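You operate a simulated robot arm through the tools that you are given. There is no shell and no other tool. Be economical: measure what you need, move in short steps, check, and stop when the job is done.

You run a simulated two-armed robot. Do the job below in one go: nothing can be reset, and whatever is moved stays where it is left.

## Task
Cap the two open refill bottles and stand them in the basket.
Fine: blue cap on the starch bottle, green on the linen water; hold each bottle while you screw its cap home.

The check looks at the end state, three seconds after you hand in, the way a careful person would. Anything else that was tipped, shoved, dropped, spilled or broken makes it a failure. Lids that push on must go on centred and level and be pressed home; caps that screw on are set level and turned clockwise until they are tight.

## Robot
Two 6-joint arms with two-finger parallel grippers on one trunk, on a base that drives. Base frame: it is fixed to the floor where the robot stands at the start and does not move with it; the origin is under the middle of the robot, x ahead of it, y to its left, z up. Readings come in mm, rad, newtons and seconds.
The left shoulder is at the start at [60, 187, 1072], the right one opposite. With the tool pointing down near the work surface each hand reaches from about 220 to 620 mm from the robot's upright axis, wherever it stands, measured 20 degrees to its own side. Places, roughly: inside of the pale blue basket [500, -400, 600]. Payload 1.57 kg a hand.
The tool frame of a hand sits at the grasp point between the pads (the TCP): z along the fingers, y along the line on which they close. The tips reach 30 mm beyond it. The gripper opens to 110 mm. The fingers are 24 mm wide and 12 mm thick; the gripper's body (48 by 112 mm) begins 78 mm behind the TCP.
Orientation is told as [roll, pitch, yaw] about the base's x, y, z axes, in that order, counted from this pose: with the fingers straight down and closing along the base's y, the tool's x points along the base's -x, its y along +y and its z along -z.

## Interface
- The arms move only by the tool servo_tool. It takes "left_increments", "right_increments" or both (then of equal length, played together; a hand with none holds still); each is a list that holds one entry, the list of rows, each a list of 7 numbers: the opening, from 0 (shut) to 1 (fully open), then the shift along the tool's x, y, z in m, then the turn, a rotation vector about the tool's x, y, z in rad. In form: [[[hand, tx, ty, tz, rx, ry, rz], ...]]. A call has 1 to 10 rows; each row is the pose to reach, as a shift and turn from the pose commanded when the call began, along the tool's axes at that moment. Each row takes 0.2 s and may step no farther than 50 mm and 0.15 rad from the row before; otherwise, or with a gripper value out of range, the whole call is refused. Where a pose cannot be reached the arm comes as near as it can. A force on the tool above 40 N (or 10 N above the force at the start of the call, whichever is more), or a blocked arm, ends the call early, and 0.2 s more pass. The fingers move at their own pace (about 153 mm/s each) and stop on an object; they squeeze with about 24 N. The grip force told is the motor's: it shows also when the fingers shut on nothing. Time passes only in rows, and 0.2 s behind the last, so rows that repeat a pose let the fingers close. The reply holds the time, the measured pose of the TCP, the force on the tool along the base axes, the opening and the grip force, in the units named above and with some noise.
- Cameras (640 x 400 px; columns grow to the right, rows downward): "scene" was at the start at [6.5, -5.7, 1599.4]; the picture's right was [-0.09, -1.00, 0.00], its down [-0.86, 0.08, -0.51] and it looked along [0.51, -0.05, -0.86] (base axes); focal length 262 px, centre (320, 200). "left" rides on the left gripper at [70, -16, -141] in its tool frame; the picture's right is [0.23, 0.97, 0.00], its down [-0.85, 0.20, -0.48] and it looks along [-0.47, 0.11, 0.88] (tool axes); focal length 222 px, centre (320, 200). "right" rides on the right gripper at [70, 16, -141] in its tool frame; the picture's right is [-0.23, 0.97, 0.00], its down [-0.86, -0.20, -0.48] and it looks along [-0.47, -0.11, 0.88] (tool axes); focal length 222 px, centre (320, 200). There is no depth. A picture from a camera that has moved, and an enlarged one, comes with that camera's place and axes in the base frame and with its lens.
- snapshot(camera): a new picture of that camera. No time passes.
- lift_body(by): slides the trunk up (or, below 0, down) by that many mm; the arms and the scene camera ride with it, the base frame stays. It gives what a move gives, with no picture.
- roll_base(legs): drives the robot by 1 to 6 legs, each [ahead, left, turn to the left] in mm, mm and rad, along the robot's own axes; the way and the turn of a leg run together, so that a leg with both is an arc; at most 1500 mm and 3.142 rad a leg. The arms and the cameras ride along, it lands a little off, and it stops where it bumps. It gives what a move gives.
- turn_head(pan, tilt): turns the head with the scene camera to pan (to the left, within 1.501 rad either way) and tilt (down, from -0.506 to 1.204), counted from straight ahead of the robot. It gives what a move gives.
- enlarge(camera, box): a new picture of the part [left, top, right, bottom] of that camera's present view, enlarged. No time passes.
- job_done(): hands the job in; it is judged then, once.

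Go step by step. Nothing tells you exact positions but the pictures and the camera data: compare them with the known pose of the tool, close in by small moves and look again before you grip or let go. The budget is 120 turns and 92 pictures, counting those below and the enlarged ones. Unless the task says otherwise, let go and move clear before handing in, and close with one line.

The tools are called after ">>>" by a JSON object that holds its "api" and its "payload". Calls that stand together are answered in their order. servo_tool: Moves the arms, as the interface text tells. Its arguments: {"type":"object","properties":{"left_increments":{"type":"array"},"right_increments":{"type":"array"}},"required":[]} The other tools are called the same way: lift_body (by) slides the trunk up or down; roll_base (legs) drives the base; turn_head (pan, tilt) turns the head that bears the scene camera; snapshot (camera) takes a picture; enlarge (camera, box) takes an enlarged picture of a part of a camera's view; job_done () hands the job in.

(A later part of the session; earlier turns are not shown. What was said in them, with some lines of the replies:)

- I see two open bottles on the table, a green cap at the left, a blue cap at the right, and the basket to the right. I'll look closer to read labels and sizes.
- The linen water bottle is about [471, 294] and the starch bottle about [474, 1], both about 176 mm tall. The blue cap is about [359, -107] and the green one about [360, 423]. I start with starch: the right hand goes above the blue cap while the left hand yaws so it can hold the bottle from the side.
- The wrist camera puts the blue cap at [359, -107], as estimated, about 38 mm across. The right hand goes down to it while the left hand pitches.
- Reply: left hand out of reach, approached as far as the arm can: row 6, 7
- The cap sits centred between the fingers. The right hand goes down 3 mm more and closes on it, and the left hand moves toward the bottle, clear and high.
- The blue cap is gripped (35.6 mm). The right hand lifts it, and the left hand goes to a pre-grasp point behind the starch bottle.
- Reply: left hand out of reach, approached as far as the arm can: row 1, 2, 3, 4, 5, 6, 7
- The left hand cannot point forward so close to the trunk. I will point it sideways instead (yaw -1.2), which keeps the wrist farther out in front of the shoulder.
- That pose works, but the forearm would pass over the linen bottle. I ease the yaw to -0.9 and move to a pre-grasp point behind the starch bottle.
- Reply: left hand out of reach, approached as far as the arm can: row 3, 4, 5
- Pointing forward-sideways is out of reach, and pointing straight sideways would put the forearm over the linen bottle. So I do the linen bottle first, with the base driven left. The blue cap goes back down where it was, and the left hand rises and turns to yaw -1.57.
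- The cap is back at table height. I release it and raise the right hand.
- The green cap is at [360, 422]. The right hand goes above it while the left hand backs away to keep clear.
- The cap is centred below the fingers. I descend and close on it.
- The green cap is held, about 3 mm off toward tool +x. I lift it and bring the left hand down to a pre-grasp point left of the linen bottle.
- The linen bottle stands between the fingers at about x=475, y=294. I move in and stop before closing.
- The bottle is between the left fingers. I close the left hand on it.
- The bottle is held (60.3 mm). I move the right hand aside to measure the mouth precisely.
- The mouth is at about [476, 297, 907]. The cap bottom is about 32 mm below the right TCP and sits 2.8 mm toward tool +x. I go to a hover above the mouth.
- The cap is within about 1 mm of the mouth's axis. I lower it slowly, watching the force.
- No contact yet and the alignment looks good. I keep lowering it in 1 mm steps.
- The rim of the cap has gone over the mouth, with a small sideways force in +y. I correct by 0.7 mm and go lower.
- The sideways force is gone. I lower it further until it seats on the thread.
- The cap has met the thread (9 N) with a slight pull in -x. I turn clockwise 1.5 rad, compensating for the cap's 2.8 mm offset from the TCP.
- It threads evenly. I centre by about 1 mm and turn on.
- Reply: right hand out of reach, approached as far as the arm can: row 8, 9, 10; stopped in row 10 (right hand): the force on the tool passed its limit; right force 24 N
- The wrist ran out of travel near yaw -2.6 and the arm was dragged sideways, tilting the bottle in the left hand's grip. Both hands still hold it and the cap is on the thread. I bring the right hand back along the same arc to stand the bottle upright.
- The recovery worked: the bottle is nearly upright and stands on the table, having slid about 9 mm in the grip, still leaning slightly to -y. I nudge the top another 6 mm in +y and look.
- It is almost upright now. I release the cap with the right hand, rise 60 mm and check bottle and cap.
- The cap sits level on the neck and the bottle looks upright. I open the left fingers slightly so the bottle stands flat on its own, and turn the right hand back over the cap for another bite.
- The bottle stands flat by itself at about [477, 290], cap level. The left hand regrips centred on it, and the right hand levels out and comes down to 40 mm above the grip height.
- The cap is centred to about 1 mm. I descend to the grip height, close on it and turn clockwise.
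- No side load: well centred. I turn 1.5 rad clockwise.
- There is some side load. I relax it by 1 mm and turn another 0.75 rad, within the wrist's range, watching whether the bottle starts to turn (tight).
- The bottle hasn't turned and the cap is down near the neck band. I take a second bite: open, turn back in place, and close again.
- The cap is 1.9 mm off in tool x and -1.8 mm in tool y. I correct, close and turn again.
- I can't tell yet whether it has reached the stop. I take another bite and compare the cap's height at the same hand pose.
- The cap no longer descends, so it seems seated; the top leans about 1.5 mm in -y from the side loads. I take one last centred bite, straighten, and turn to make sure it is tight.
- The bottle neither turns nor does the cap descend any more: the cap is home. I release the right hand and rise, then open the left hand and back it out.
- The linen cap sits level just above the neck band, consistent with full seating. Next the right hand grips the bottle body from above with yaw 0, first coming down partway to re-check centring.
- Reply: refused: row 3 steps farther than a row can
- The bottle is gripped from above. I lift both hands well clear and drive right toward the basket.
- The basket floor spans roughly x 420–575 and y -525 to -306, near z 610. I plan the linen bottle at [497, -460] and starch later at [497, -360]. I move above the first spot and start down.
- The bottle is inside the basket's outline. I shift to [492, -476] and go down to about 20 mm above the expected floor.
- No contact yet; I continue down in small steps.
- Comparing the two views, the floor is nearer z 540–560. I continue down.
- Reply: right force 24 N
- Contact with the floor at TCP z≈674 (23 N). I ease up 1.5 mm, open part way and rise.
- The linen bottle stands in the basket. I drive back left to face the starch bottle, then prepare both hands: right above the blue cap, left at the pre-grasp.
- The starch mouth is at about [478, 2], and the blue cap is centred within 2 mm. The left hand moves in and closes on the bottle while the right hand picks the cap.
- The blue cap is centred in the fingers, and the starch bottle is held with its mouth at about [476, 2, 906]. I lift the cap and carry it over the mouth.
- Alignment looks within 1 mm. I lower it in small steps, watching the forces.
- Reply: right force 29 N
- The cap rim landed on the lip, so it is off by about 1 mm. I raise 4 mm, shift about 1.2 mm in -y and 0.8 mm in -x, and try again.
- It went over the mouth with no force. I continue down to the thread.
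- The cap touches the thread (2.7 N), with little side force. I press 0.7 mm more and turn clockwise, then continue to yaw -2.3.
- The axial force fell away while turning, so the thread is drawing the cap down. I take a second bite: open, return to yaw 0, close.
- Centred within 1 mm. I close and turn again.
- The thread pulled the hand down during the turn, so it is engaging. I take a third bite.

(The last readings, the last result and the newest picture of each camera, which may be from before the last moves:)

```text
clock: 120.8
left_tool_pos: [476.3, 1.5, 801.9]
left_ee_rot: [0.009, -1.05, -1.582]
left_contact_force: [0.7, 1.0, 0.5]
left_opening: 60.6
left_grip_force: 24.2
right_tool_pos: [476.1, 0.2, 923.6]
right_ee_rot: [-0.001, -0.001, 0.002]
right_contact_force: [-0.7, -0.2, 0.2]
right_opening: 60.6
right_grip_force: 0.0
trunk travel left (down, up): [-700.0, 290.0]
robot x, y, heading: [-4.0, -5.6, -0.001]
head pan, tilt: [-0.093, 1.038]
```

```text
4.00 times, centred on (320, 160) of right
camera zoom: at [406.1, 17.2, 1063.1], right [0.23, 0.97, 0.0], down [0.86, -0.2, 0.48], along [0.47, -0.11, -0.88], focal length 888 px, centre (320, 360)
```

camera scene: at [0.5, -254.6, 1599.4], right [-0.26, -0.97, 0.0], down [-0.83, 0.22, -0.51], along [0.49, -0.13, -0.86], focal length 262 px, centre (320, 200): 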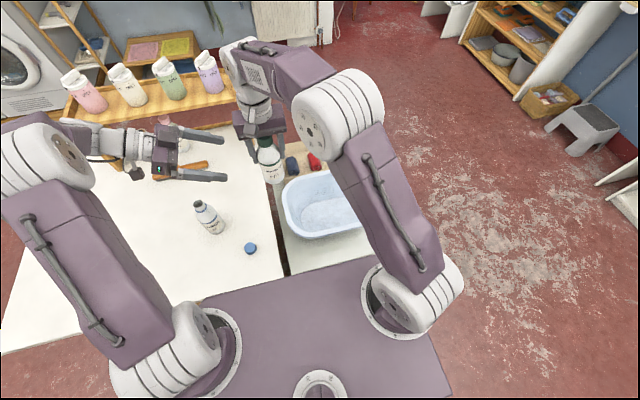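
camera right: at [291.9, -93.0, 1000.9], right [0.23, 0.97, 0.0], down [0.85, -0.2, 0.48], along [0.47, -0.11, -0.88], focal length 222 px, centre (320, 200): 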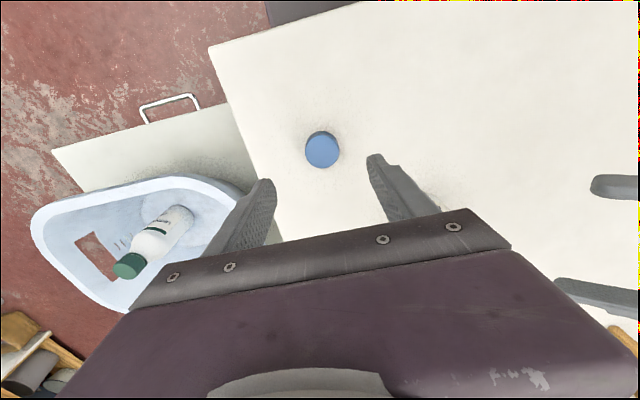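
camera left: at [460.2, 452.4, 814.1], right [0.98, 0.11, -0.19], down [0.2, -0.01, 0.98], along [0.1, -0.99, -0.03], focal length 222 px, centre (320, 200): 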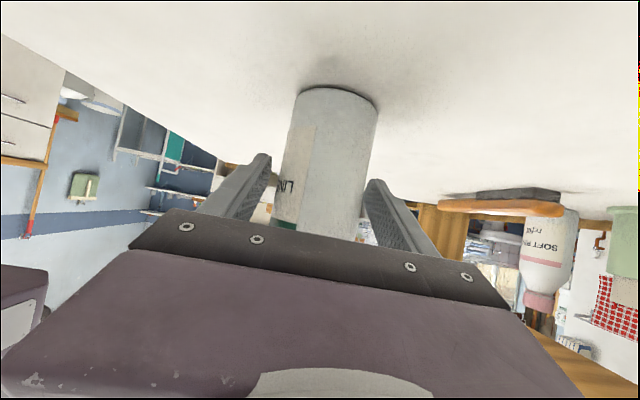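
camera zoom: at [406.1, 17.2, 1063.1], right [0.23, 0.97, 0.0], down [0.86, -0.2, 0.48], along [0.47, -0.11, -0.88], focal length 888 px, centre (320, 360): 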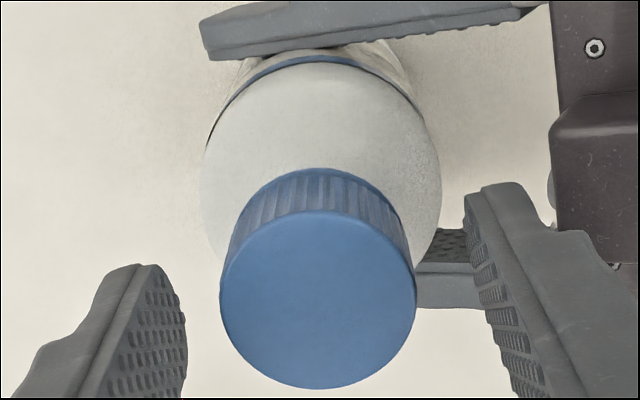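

The cap came down about 1 mm in that bite and is now at the same height the linen cap ended at. I take one more bite to make it tight.

>>> {"api": "servo_tool", "payload": {"right_increments": [[[0.55, 0.0008, -0.0005, 0.001, 0, 0, 0], [0.4, 0.0008, -0.0005, 0.001, 0, 0, 0], [0.2, 0.0008, -0.0005, 0.001, 0, 0, 0], [0, 0.0008, -0.0005, 0.001, 0, 0, 0], [0, 0.0008, -0.0005, 0.001, 0, 0, 0]]]}}

>>> {"api": "servo_tool", "payload": {"right_increments": [[[0, 0, 0, 0.0001, 0, 0, 0.15], [0, 0, 0, 0.0001, 0, 0, 0.3], [0, 0, 0, 0.0002, 0, 0, 0.45], [0, 0, 0, 0.0003, 0, 0, 0.6], [0, 0, 0, 0.0003, 0, 0, 0.75], [0, 0, 0, 0.0003, 0, 0, 0.9], [0, 0, 0, 0.0003, 0, 0, 1.05], [0, 0, 0, 0.0003, 0, 0, 1.2], [0, 0, 0, 0.0003, 0, 0, 1.35], [0, 0, 0, 0.0003, 0, 0, 1.5]]]}}

>>> {"api": "servo_tool", "payload": {"right_increments": [[[0, 0, 0.0005, 0, 0, 0, 0.15], [0, 0, 0.0005, 0, 0, 0, 0.3], [0, 0, 0.0005, 0, 0, 0, 0.45], [0, 0, 0.0005, 0, 0, 0, 0.6], [0, 0, 0.0005, 0, 0, 0, 0.75]]]}}

>>> {"api": "enlarge", "payload": {"camera": "scene", "box": [256, 160, 352, 220]}}

```text
clock: 122.0
left_tool_pos: [475.4, 1.9, 801.1]
left_ee_rot: [0.009, -1.05, -1.583]
left_contact_force: [-0.2, -0.2, 0.9]
left_opening: 60.5
left_grip_force: 24.3
right_tool_pos: [475.5, -0.2, 921.1]
right_ee_rot: [-0.002, -0.001, -0.001]
right_contact_force: [0.7, -0.1, 0.0]
right_opening: 36.0
right_grip_force: 24.6
trunk travel left (down, up): [-700.0, 290.0]
robot x, y, heading: [0.6, -2.5, -0.003]
head pan, tilt: [-0.093, 1.038]
```

```text
clock: 124.2
left_tool_pos: [476.7, 1.8, 802.0]
left_ee_rot: [0.007, -1.05, -1.585]
left_contact_force: [-4.8, -3.8, 2.0]
left_opening: 60.3
left_grip_force: 23.6
right_tool_pos: [474.8, 0.1, 920.4]
right_ee_rot: [0.002, -0.002, -1.504]
right_contact_force: [5.8, 4.1, 2.1]
right_opening: 35.6
right_grip_force: 24.3
trunk travel left (down, up): [-700.0, 290.0]
robot x, y, heading: [-2.3, -3.3, -0.006]
head pan, tilt: [-0.093, 1.038]
```

```text
clock: 125.4
left_tool_pos: [475.6, 2.0, 802.9]
left_ee_rot: [0.007, -1.049, -1.583]
left_contact_force: [-13.0, 4.9, -0.1]
left_opening: 60.9
left_grip_force: 23.9
right_tool_pos: [476.8, 0.5, 922.0]
right_ee_rot: [0.002, 0.0, -2.253]
right_contact_force: [12.6, -3.7, 1.5]
right_opening: 35.7
right_grip_force: 24.1
trunk travel left (down, up): [-700.0, 290.0]
robot x, y, heading: [2.9, 2.7, -0.006]
head pan, tilt: [-0.093, 1.038]
```

```text
6.67 times, centred on (304, 190) of scene
camera zoom: at [7.2, -6.7, 1599.4], right [-0.1, -1.0, 0.0], down [-0.86, 0.08, -0.51], along [0.51, -0.05, -0.86], focal length 1749 px, centre (427, 267)
```

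zoom: 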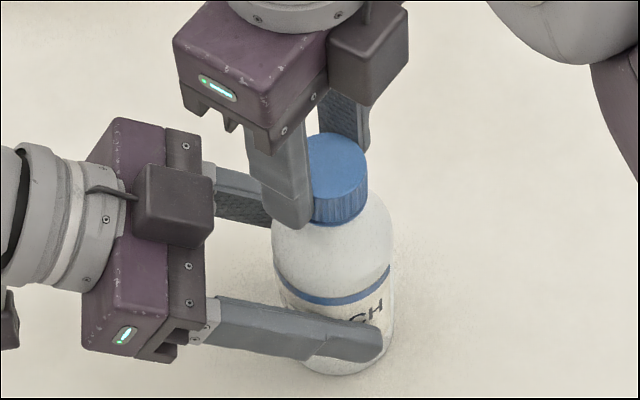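

The same pattern as the linen cap when tight: 12 N of side load at the end and the bottle starting to creep in the grip. I release the right hand, rise, and back the left hand out.

>>> {"api": "servo_tool", "payload": {"left_increments": [[[0, 0, 0, 0, 0, 0, 0], [0, 0, 0, 0, 0, 0, 0], [0, 0, 0, 0, 0, 0, 0], [0.62, 0, 0, 0, 0, 0, 0], [0.75, 0, 0, 0, 0, 0, 0], [1, 0, 0, 0, 0, 0, 0], [1, 0, 0, -0.03, 0, 0, 0], [1, 0, 0, -0.07, 0, 0, 0], [1, 0, 0, -0.11, 0, 0, 0], [1, 0, 0, -0.15, 0, 0, 0]]], "right_increments": [[[0.4, 0, 0, 0, 0, 0, 0], [0.6, 0, 0, 0, 0, 0, 0], [0.6, 0, 0, -0.03, 0, 0, 0], [0.8, 0, 0, -0.07, 0, 0, -0.15], [1, 0, 0, -0.1, 0, 0, -0.3], [1, 0, 0, -0.1, 0, 0, -0.45], [1, 0, 0, -0.1, 0, 0, -0.6], [1, 0, 0, -0.1, 0, 0, -0.75], [1, 0, 0, -0.1, 0, 0, -0.9], [1, 0, 0, -0.1, 0, 0, -1.05]]]}}

>>> {"api": "servo_tool", "payload": {"right_increments": [[[1, 0, 0, 0, 0, 0, -0.15], [1, 0, 0, 0, 0, 0, -0.3], [1, 0, 0, 0, 0, 0, -0.45], [1, 0, 0, 0, 0, 0, -0.6], [1, 0, 0, 0, 0, 0, -0.75], [1, 0, 0, 0, 0, 0, -0.9], [1, 0, 0, 0, 0, 0, -1.05], [1, 0, 0, 0, 0, 0, -1.2]]]}}

>>> {"api": "enlarge", "payload": {"camera": "left", "box": [288, 170, 352, 230]}}

>>> {"api": "snapshot", "payload": {"camera": "right"}}

```text
clock: 127.6
left_tool_pos: [476.1, 131.0, 877.1]
left_ee_rot: [0.008, -1.049, -1.583]
left_contact_force: [-0.6, 0.5, 0.3]
left_opening: 110.3
left_grip_force: 0.0
right_tool_pos: [475.0, 1.8, 1022.3]
right_ee_rot: [0.001, -0.001, -1.197]
right_contact_force: [0.1, 0.1, 0.4]
right_opening: 110.1
right_grip_force: 0.1
trunk travel left (down, up): [-700.0, 290.0]
robot x, y, heading: [-3.0, 1.3, -0.003]
head pan, tilt: [-0.093, 1.038]
```

```text
clock: 129.4
left_tool_pos: [476.7, 131.3, 877.6]
left_ee_rot: [0.009, -1.049, -1.582]
left_contact_force: [0.9, -1.2, -0.4]
left_opening: 110.0
left_grip_force: 0.0
right_tool_pos: [476.6, 0.9, 1021.9]
right_ee_rot: [-0.002, 0.002, 0.001]
right_contact_force: [-0.2, 0.4, -0.3]
right_opening: 110.3
right_grip_force: 0.1
trunk travel left (down, up): [-700.0, 290.0]
robot x, y, heading: [2.5, 2.2, -0.004]
head pan, tilt: [-0.093, 1.038]
```

```text
6.67 times, centred on (320, 200) of left
camera zoom: at [461.3, 289.7, 887.3], right [0.98, 0.11, -0.19], down [0.2, -0.01, 0.98], along [0.1, -0.99, -0.03], focal length 1481 px, centre (320, 200)
```

zoom: 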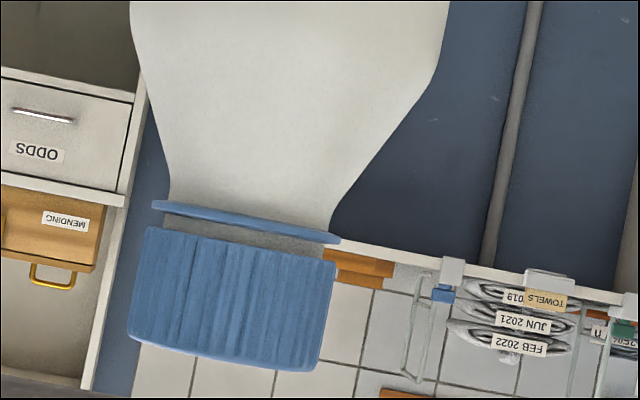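

```text
9 pictures are left
camera right: at [405.5, 17.2, 1161.6], right [0.23, 0.97, 0.0], down [0.86, -0.2, 0.48], along [0.47, -0.11, -0.88], focal length 222 px, centre (320, 200)
```

right: 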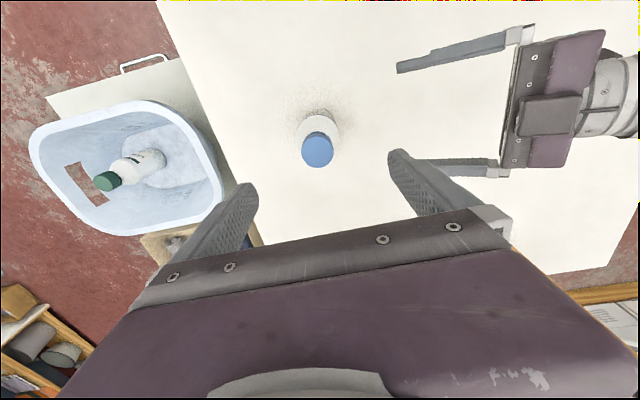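

Both caps sit at the same level height above their bands. The right hand grips the starch bottle from above.

>>> {"api": "servo_tool", "payload": {"right_increments": [[[1, 0, -0.0027, 0.02, 0, 0, 0], [1, 0, -0.0027, 0.055, 0, 0, 0], [1, 0, -0.0027, 0.09, 0, 0, 0], [1, 0, -0.0027, 0.125, 0, 0, 0], [1, 0, -0.0027, 0.15, 0, 0, 0], [1, 0, -0.0027, 0.172, 0, 0, 0]]]}}

>>> {"api": "servo_tool", "payload": {"right_increments": [[[0.75, 0, 0, 0, 0, 0, 0], [0.65, 0, 0, 0, 0, 0, 0], [0.58, 0, 0, 0, 0, 0, 0], [0.52, 0, 0, 0, 0, 0, 0], [0.2, 0, 0, 0, 0, 0, 0], [0, 0, 0, 0, 0, 0, 0], [0, 0, 0, 0, 0, 0, 0]]]}}

>>> {"api": "servo_tool", "payload": {"left_increments": [[[1, -0.019, 0, -0.011, 0, 0, 0], [1, -0.057, 0, -0.033, 0, 0, 0], [1, -0.095, 0, -0.054, 0, 0, 0], [1, -0.134, 0, -0.076, 0, 0, 0], [1, -0.172, 0, -0.098, 0, 0, 0], [1, -0.191, 0, -0.109, 0, 0, 0], [1, -0.191, 0, -0.109, 0, 0, 0]]], "right_increments": [[[0, 0, 0, -0.01, 0, 0, 0], [0, 0, 0, -0.04, 0, 0, 0], [0, 0, 0, -0.08, 0, 0, 0], [0, 0, 0, -0.12, 0, 0, 0], [0, 0, 0, -0.16, 0, 0, 0], [0, 0, 0, -0.2, 0, 0, 0], [0, 0, 0, -0.23, 0, 0, 0]]]}}

>>> {"api": "roll_base", "payload": {"legs": [[0, -240, 0]]}}

>>> {"api": "snapshot", "payload": {"camera": "right"}}

```text
clock: 130.8
left_tool_pos: [477.1, 131.7, 877.2]
left_ee_rot: [0.007, -1.049, -1.584]
left_contact_force: [-0.1, 0.4, -1.0]
left_opening: 110.0
left_grip_force: 0.0
right_tool_pos: [474.6, -1.2, 849.7]
right_ee_rot: [-0.001, -0.001, -0.001]
right_contact_force: [-0.2, -0.9, -0.2]
right_opening: 109.7
right_grip_force: 0.1
trunk travel left (down, up): [-700.0, 290.0]
robot x, y, heading: [0.1, -0.3, -0.004]
head pan, tilt: [-0.093, 1.038]
```

```text
clock: 132.4
left_tool_pos: [476.7, 131.4, 877.9]
left_ee_rot: [0.008, -1.048, -1.584]
left_contact_force: [-0.6, 0.5, 0.1]
left_opening: 110.2
left_grip_force: 0.1
right_tool_pos: [475.1, -1.0, 849.6]
right_ee_rot: [-0.003, 0.0, -0.003]
right_contact_force: [0.2, -0.6, 0.5]
right_opening: 59.8
right_grip_force: 24.2
trunk travel left (down, up): [-700.0, 290.0]
robot x, y, heading: [2.8, -2.8, -0.004]
head pan, tilt: [-0.093, 1.038]
```

```text
clock: 134.0
left_tool_pos: [474.2, 130.5, 1096.2]
left_ee_rot: [0.006, -1.049, -1.584]
left_contact_force: [0.0, 0.3, -0.6]
left_opening: 109.8
left_grip_force: 0.0
right_tool_pos: [474.8, -3.1, 1077.3]
right_ee_rot: [-0.003, 0.0, -0.003]
right_contact_force: [-0.9, 0.0, -0.4]
right_opening: 59.6
right_grip_force: 23.8
trunk travel left (down, up): [-700.0, 290.0]
robot x, y, heading: [-0.6, -0.9, -0.004]
head pan, tilt: [-0.093, 1.038]
```

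```text
clock: 135.8
left_tool_pos: [474.0, -109.1, 1095.7]
left_ee_rot: [0.009, -1.048, -1.582]
left_contact_force: [0.6, 0.1, 0.0]
left_opening: 109.9
left_grip_force: 0.0
right_tool_pos: [474.6, -244.7, 1076.1]
right_ee_rot: [-0.001, -0.001, -0.001]
right_contact_force: [-0.3, 0.4, -1.1]
right_opening: 59.7
right_grip_force: 23.6
trunk travel left (down, up): [-700.0, 290.0]
robot x, y, heading: [-1.2, -245.4, -0.004]
head pan, tilt: [-0.093, 1.038]
```

```text
8 pictures are left
camera right: at [404.2, -227.5, 1217.2], right [0.23, 0.97, 0.0], down [0.85, -0.2, 0.48], along [0.47, -0.11, -0.88], focal length 222 px, centre (320, 200)
```

right: 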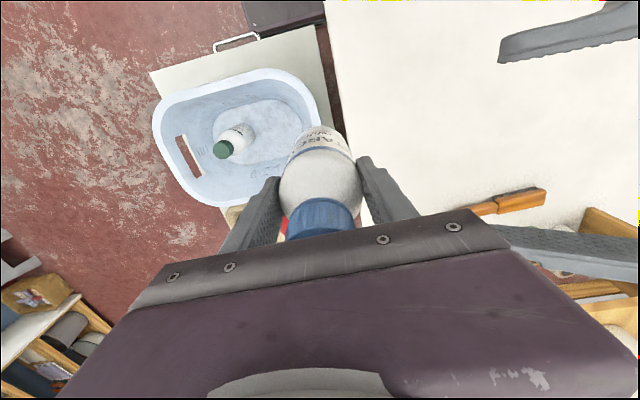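

The linen bottle stands at about [490, -470]. I take the starch bottle over [492, -372] and go down partway.

>>> {"api": "servo_tool", "payload": {"right_increments": [[[0, -0.0045, -0.032, 0, 0, 0, 0], [0, -0.009, -0.064, 0, 0, 0, 0], [0, -0.0135, -0.096, 0, 0, 0, 0], [0, -0.0174, -0.1273, 0, 0, 0, 0], [0, -0.0174, -0.1273, 0.045, 0, 0, 0], [0, -0.0174, -0.1273, 0.09, 0, 0, 0], [0, -0.0174, -0.1273, 0.135, 0, 0, 0], [0, -0.0174, -0.1273, 0.18, 0, 0, 0]]]}}

>>> {"api": "snapshot", "payload": {"camera": "right"}}

```text
clock: 137.6
left_tool_pos: [475.3, -111.1, 1095.6]
left_ee_rot: [0.006, -1.049, -1.58]
left_contact_force: [-0.9, -1.6, -0.6]
left_opening: 109.9
left_grip_force: 0.2
right_tool_pos: [491.1, -374.4, 897.2]
right_ee_rot: [-0.003, 0.0, -0.002]
right_contact_force: [-0.8, -0.7, -0.8]
right_opening: 60.0
right_grip_force: 24.4
trunk travel left (down, up): [-700.0, 290.0]
robot x, y, heading: [1.1, -243.4, 0.004]
head pan, tilt: [-0.093, 1.038]
```

```text
7 pictures are left
camera right: at [421.6, -358.1, 1036.6], right [0.23, 0.97, 0.0], down [0.86, -0.2, 0.48], along [0.47, -0.11, -0.88], focal length 222 px, centre (320, 200)
```

right: 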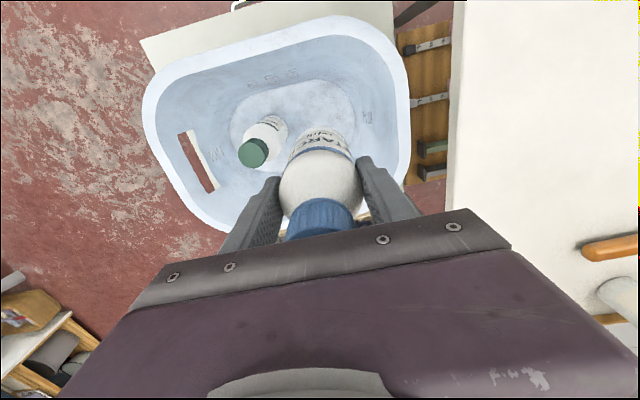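

Clear of the linen bottle by about 30 mm. I descend to just above the floor height found before.

>>> {"api": "servo_tool", "payload": {"right_increments": [[[0, 0, 0.001, 0.04, 0, 0, 0], [0, 0, 0.002, 0.08, 0, 0, 0], [0, 0, 0.002, 0.12, 0, 0, 0], [0, 0, 0.002, 0.155, 0, 0, 0], [0, 0, 0.002, 0.185, 0, 0, 0], [0, 0, 0.002, 0.205, 0, 0, 0]]]}}

>>> {"api": "snapshot", "payload": {"camera": "right"}}

```text
clock: 139.0
left_tool_pos: [474.9, -110.7, 1095.9]
left_ee_rot: [0.006, -1.048, -1.582]
left_contact_force: [0.1, 0.1, 0.3]
left_opening: 109.9
left_grip_force: 0.0
right_tool_pos: [492.6, -370.7, 692.6]
right_ee_rot: [-0.001, -0.002, -0.001]
right_contact_force: [-0.5, 1.2, -0.7]
right_opening: 59.8
right_grip_force: 23.9
trunk travel left (down, up): [-700.0, 290.0]
robot x, y, heading: [1.4, -241.6, -0.004]
head pan, tilt: [-0.093, 1.038]
```

```text
6 pictures are left
camera right: at [422.5, -354.6, 833.2], right [0.23, 0.97, 0.0], down [0.85, -0.2, 0.48], along [0.47, -0.11, -0.88], focal length 222 px, centre (320, 200)
```

right: 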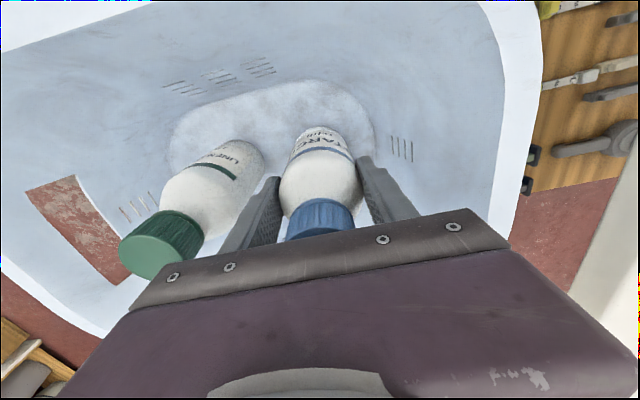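

>>> {"api": "servo_tool", "payload": {"right_increments": [[[0, 0, 0, 0.004, 0, 0, 0], [0, 0, 0, 0.008, 0, 0, 0], [0, 0, 0, 0.012, 0, 0, 0], [0, 0, 0, 0.0145, 0, 0, 0], [0, 0, 0, 0.017, 0, 0, 0]]]}}

```text
clock: 140.2
left_tool_pos: [474.3, -109.3, 1095.5]
left_ee_rot: [0.008, -1.049, -1.581]
left_contact_force: [0.3, 0.2, 0.0]
left_opening: 110.3
left_grip_force: 0.1
right_tool_pos: [491.4, -370.1, 674.9]
right_ee_rot: [-0.001, 0.0, 0.0]
right_contact_force: [0.7, 0.0, -2.1]
right_opening: 59.7
right_grip_force: 24.5
trunk travel left (down, up): [-700.0, 290.0]
robot x, y, heading: [-0.9, -243.5, 0.001]
head pan, tilt: [-0.093, 1.038]
```

>>> {"api": "servo_tool", "payload": {"right_increments": [[[0, 0, 0, 0.0015, 0, 0, 0], [0, 0, 0, 0.003, 0, 0, 0]]]}}

```text
clock: 140.8
left_tool_pos: [472.0, -109.5, 1098.0]
left_ee_rot: [0.012, -1.049, -1.585]
left_contact_force: [0.1, 0.3, 0.3]
left_opening: 109.9
left_grip_force: 0.0
right_tool_pos: [492.0, -369.4, 673.9]
right_ee_rot: [-0.002, -0.005, 0.001]
right_contact_force: [-5.3, 0.1, 16.1]
right_opening: 60.0
right_grip_force: 23.7
trunk travel left (down, up): [-700.0, 290.0]
robot x, y, heading: [-2.7, -243.4, -0.005]
head pan, tilt: [-0.093, 1.038]
```

The starch bottle touches the floor (16 N). I ease up 1 mm, open just enough and rise straight up.

>>> {"api": "servo_tool", "payload": {"right_increments": [[[0, 0, 0, -0.001, 0, 0, 0], [0.57, 0, 0, -0.001, 0, 0, 0], [0.62, 0, 0, -0.001, 0, 0, 0], [0.66, 0, 0, -0.001, 0, 0, 0], [0.68, 0, 0, -0.001, 0, 0, 0]]]}}

>>> {"api": "servo_tool", "payload": {"right_increments": [[[0.68, 0, 0, -0.02, 0, 0, 0], [0.68, 0, 0, -0.05, 0, 0, 0], [0.68, 0, 0, -0.09, 0, 0, 0], [0.68, 0, 0, -0.13, 0, 0, 0], [0.68, 0, 0, -0.17, 0, 0, 0], [0.68, 0, 0, -0.21, 0, 0, 0], [0.68, 0, 0, -0.25, 0, 0, 0], [0.68, 0, 0, -0.29, 0, 0, 0], [0.68, 0, 0, -0.335, 0, 0, 0]]]}}

>>> {"api": "snapshot", "payload": {"camera": "right"}}

>>> {"api": "snapshot", "payload": {"camera": "scene"}}

```text
clock: 142.0
left_tool_pos: [473.9, -109.8, 1096.8]
left_ee_rot: [0.009, -1.049, -1.582]
left_contact_force: [0.5, 0.1, 0.5]
left_opening: 110.2
left_grip_force: 0.0
right_tool_pos: [493.6, -370.4, 672.1]
right_ee_rot: [0.001, -0.002, 0.0]
right_contact_force: [0.9, -0.1, -0.4]
right_opening: 74.9
right_grip_force: 0.1
trunk travel left (down, up): [-700.0, 290.0]
robot x, y, heading: [1.0, -243.7, 0.002]
head pan, tilt: [-0.093, 1.038]
```

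```text
clock: 144.0
left_tool_pos: [472.7, -110.1, 1096.8]
left_ee_rot: [0.011, -1.049, -1.582]
left_contact_force: [1.0, -0.6, 0.5]
left_opening: 110.2
left_grip_force: 0.1
right_tool_pos: [490.3, -372.0, 1010.2]
right_ee_rot: [-0.002, -0.001, 0.001]
right_contact_force: [-0.3, -0.5, -0.1]
right_opening: 74.8
right_grip_force: 0.0
trunk travel left (down, up): [-700.0, 290.0]
robot x, y, heading: [0.0, -244.8, -0.006]
head pan, tilt: [-0.093, 1.038]
```

```text
5 pictures are left
camera right: at [420.8, -354.5, 1149.6], right [0.23, 0.97, 0.0], down [0.85, -0.2, 0.48], along [0.47, -0.11, -0.88], focal length 222 px, centre (320, 200)
```

right: 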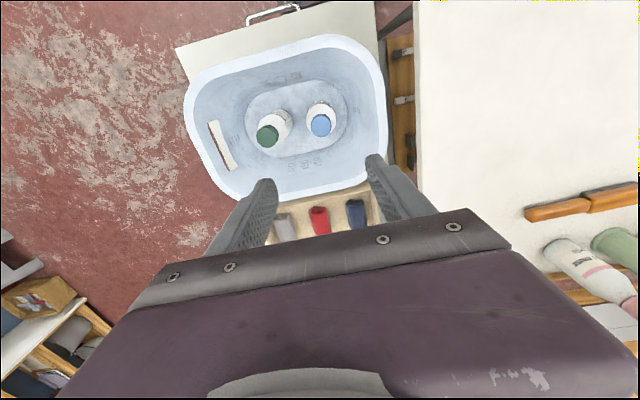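

```text
4 pictures are left
camera scene: at [5.7, -248.8, 1599.3], right [-0.09, -1.0, 0.0], down [-0.86, 0.08, -0.51], along [0.51, -0.05, -0.86], focal length 262 px, centre (320, 200)
```

scene: 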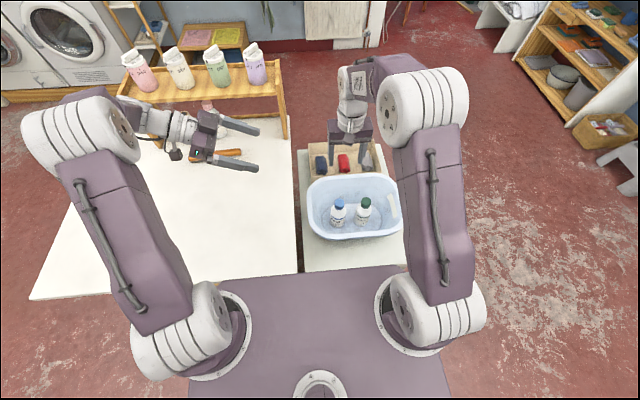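

Both bottles stand upright in the basket, each with its own cap, the hands are empty and clear, and nothing else has been disturbed. I take one closer look before handing in.

>>> {"api": "enlarge", "payload": {"camera": "scene", "box": [310, 180, 400, 240]}}

```text
6.67 times, centred on (355, 210) of scene
camera zoom: at [5.7, -248.8, 1599.3], right [-0.09, -1.0, 0.0], down [-0.86, 0.08, -0.51], along [0.51, -0.05, -0.86], focal length 1749 px, centre (87, 133)
```

zoom: 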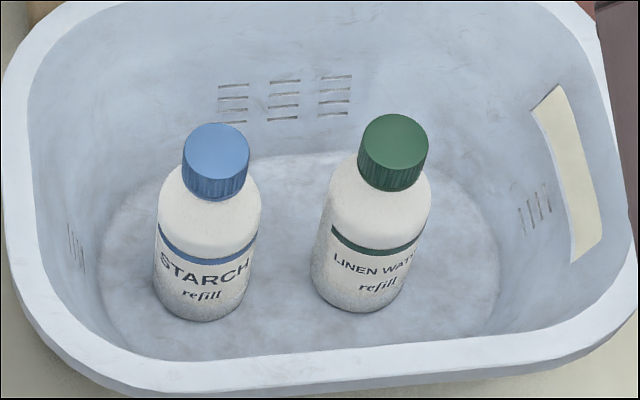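

The blue cap is level on the starch bottle and the green cap level on the linen water. Both stand upright in the basket, so I hand in.

>>> {"api": "job_done", "payload": {}}

```text
The job is handed in.
```

I capped both bottles, blue on the starch and green on the linen water, and stood them upright in the basket. I held each bottle while screwing its cap. I took the caps as tight because they had stopped going down and the grip was starting to slip; there was no torque reading to confirm it. While I was screwing the green cap, the linen bottle tipped about 35 degrees in the gripper. I stood it back up with the cap still on and saw no spill.
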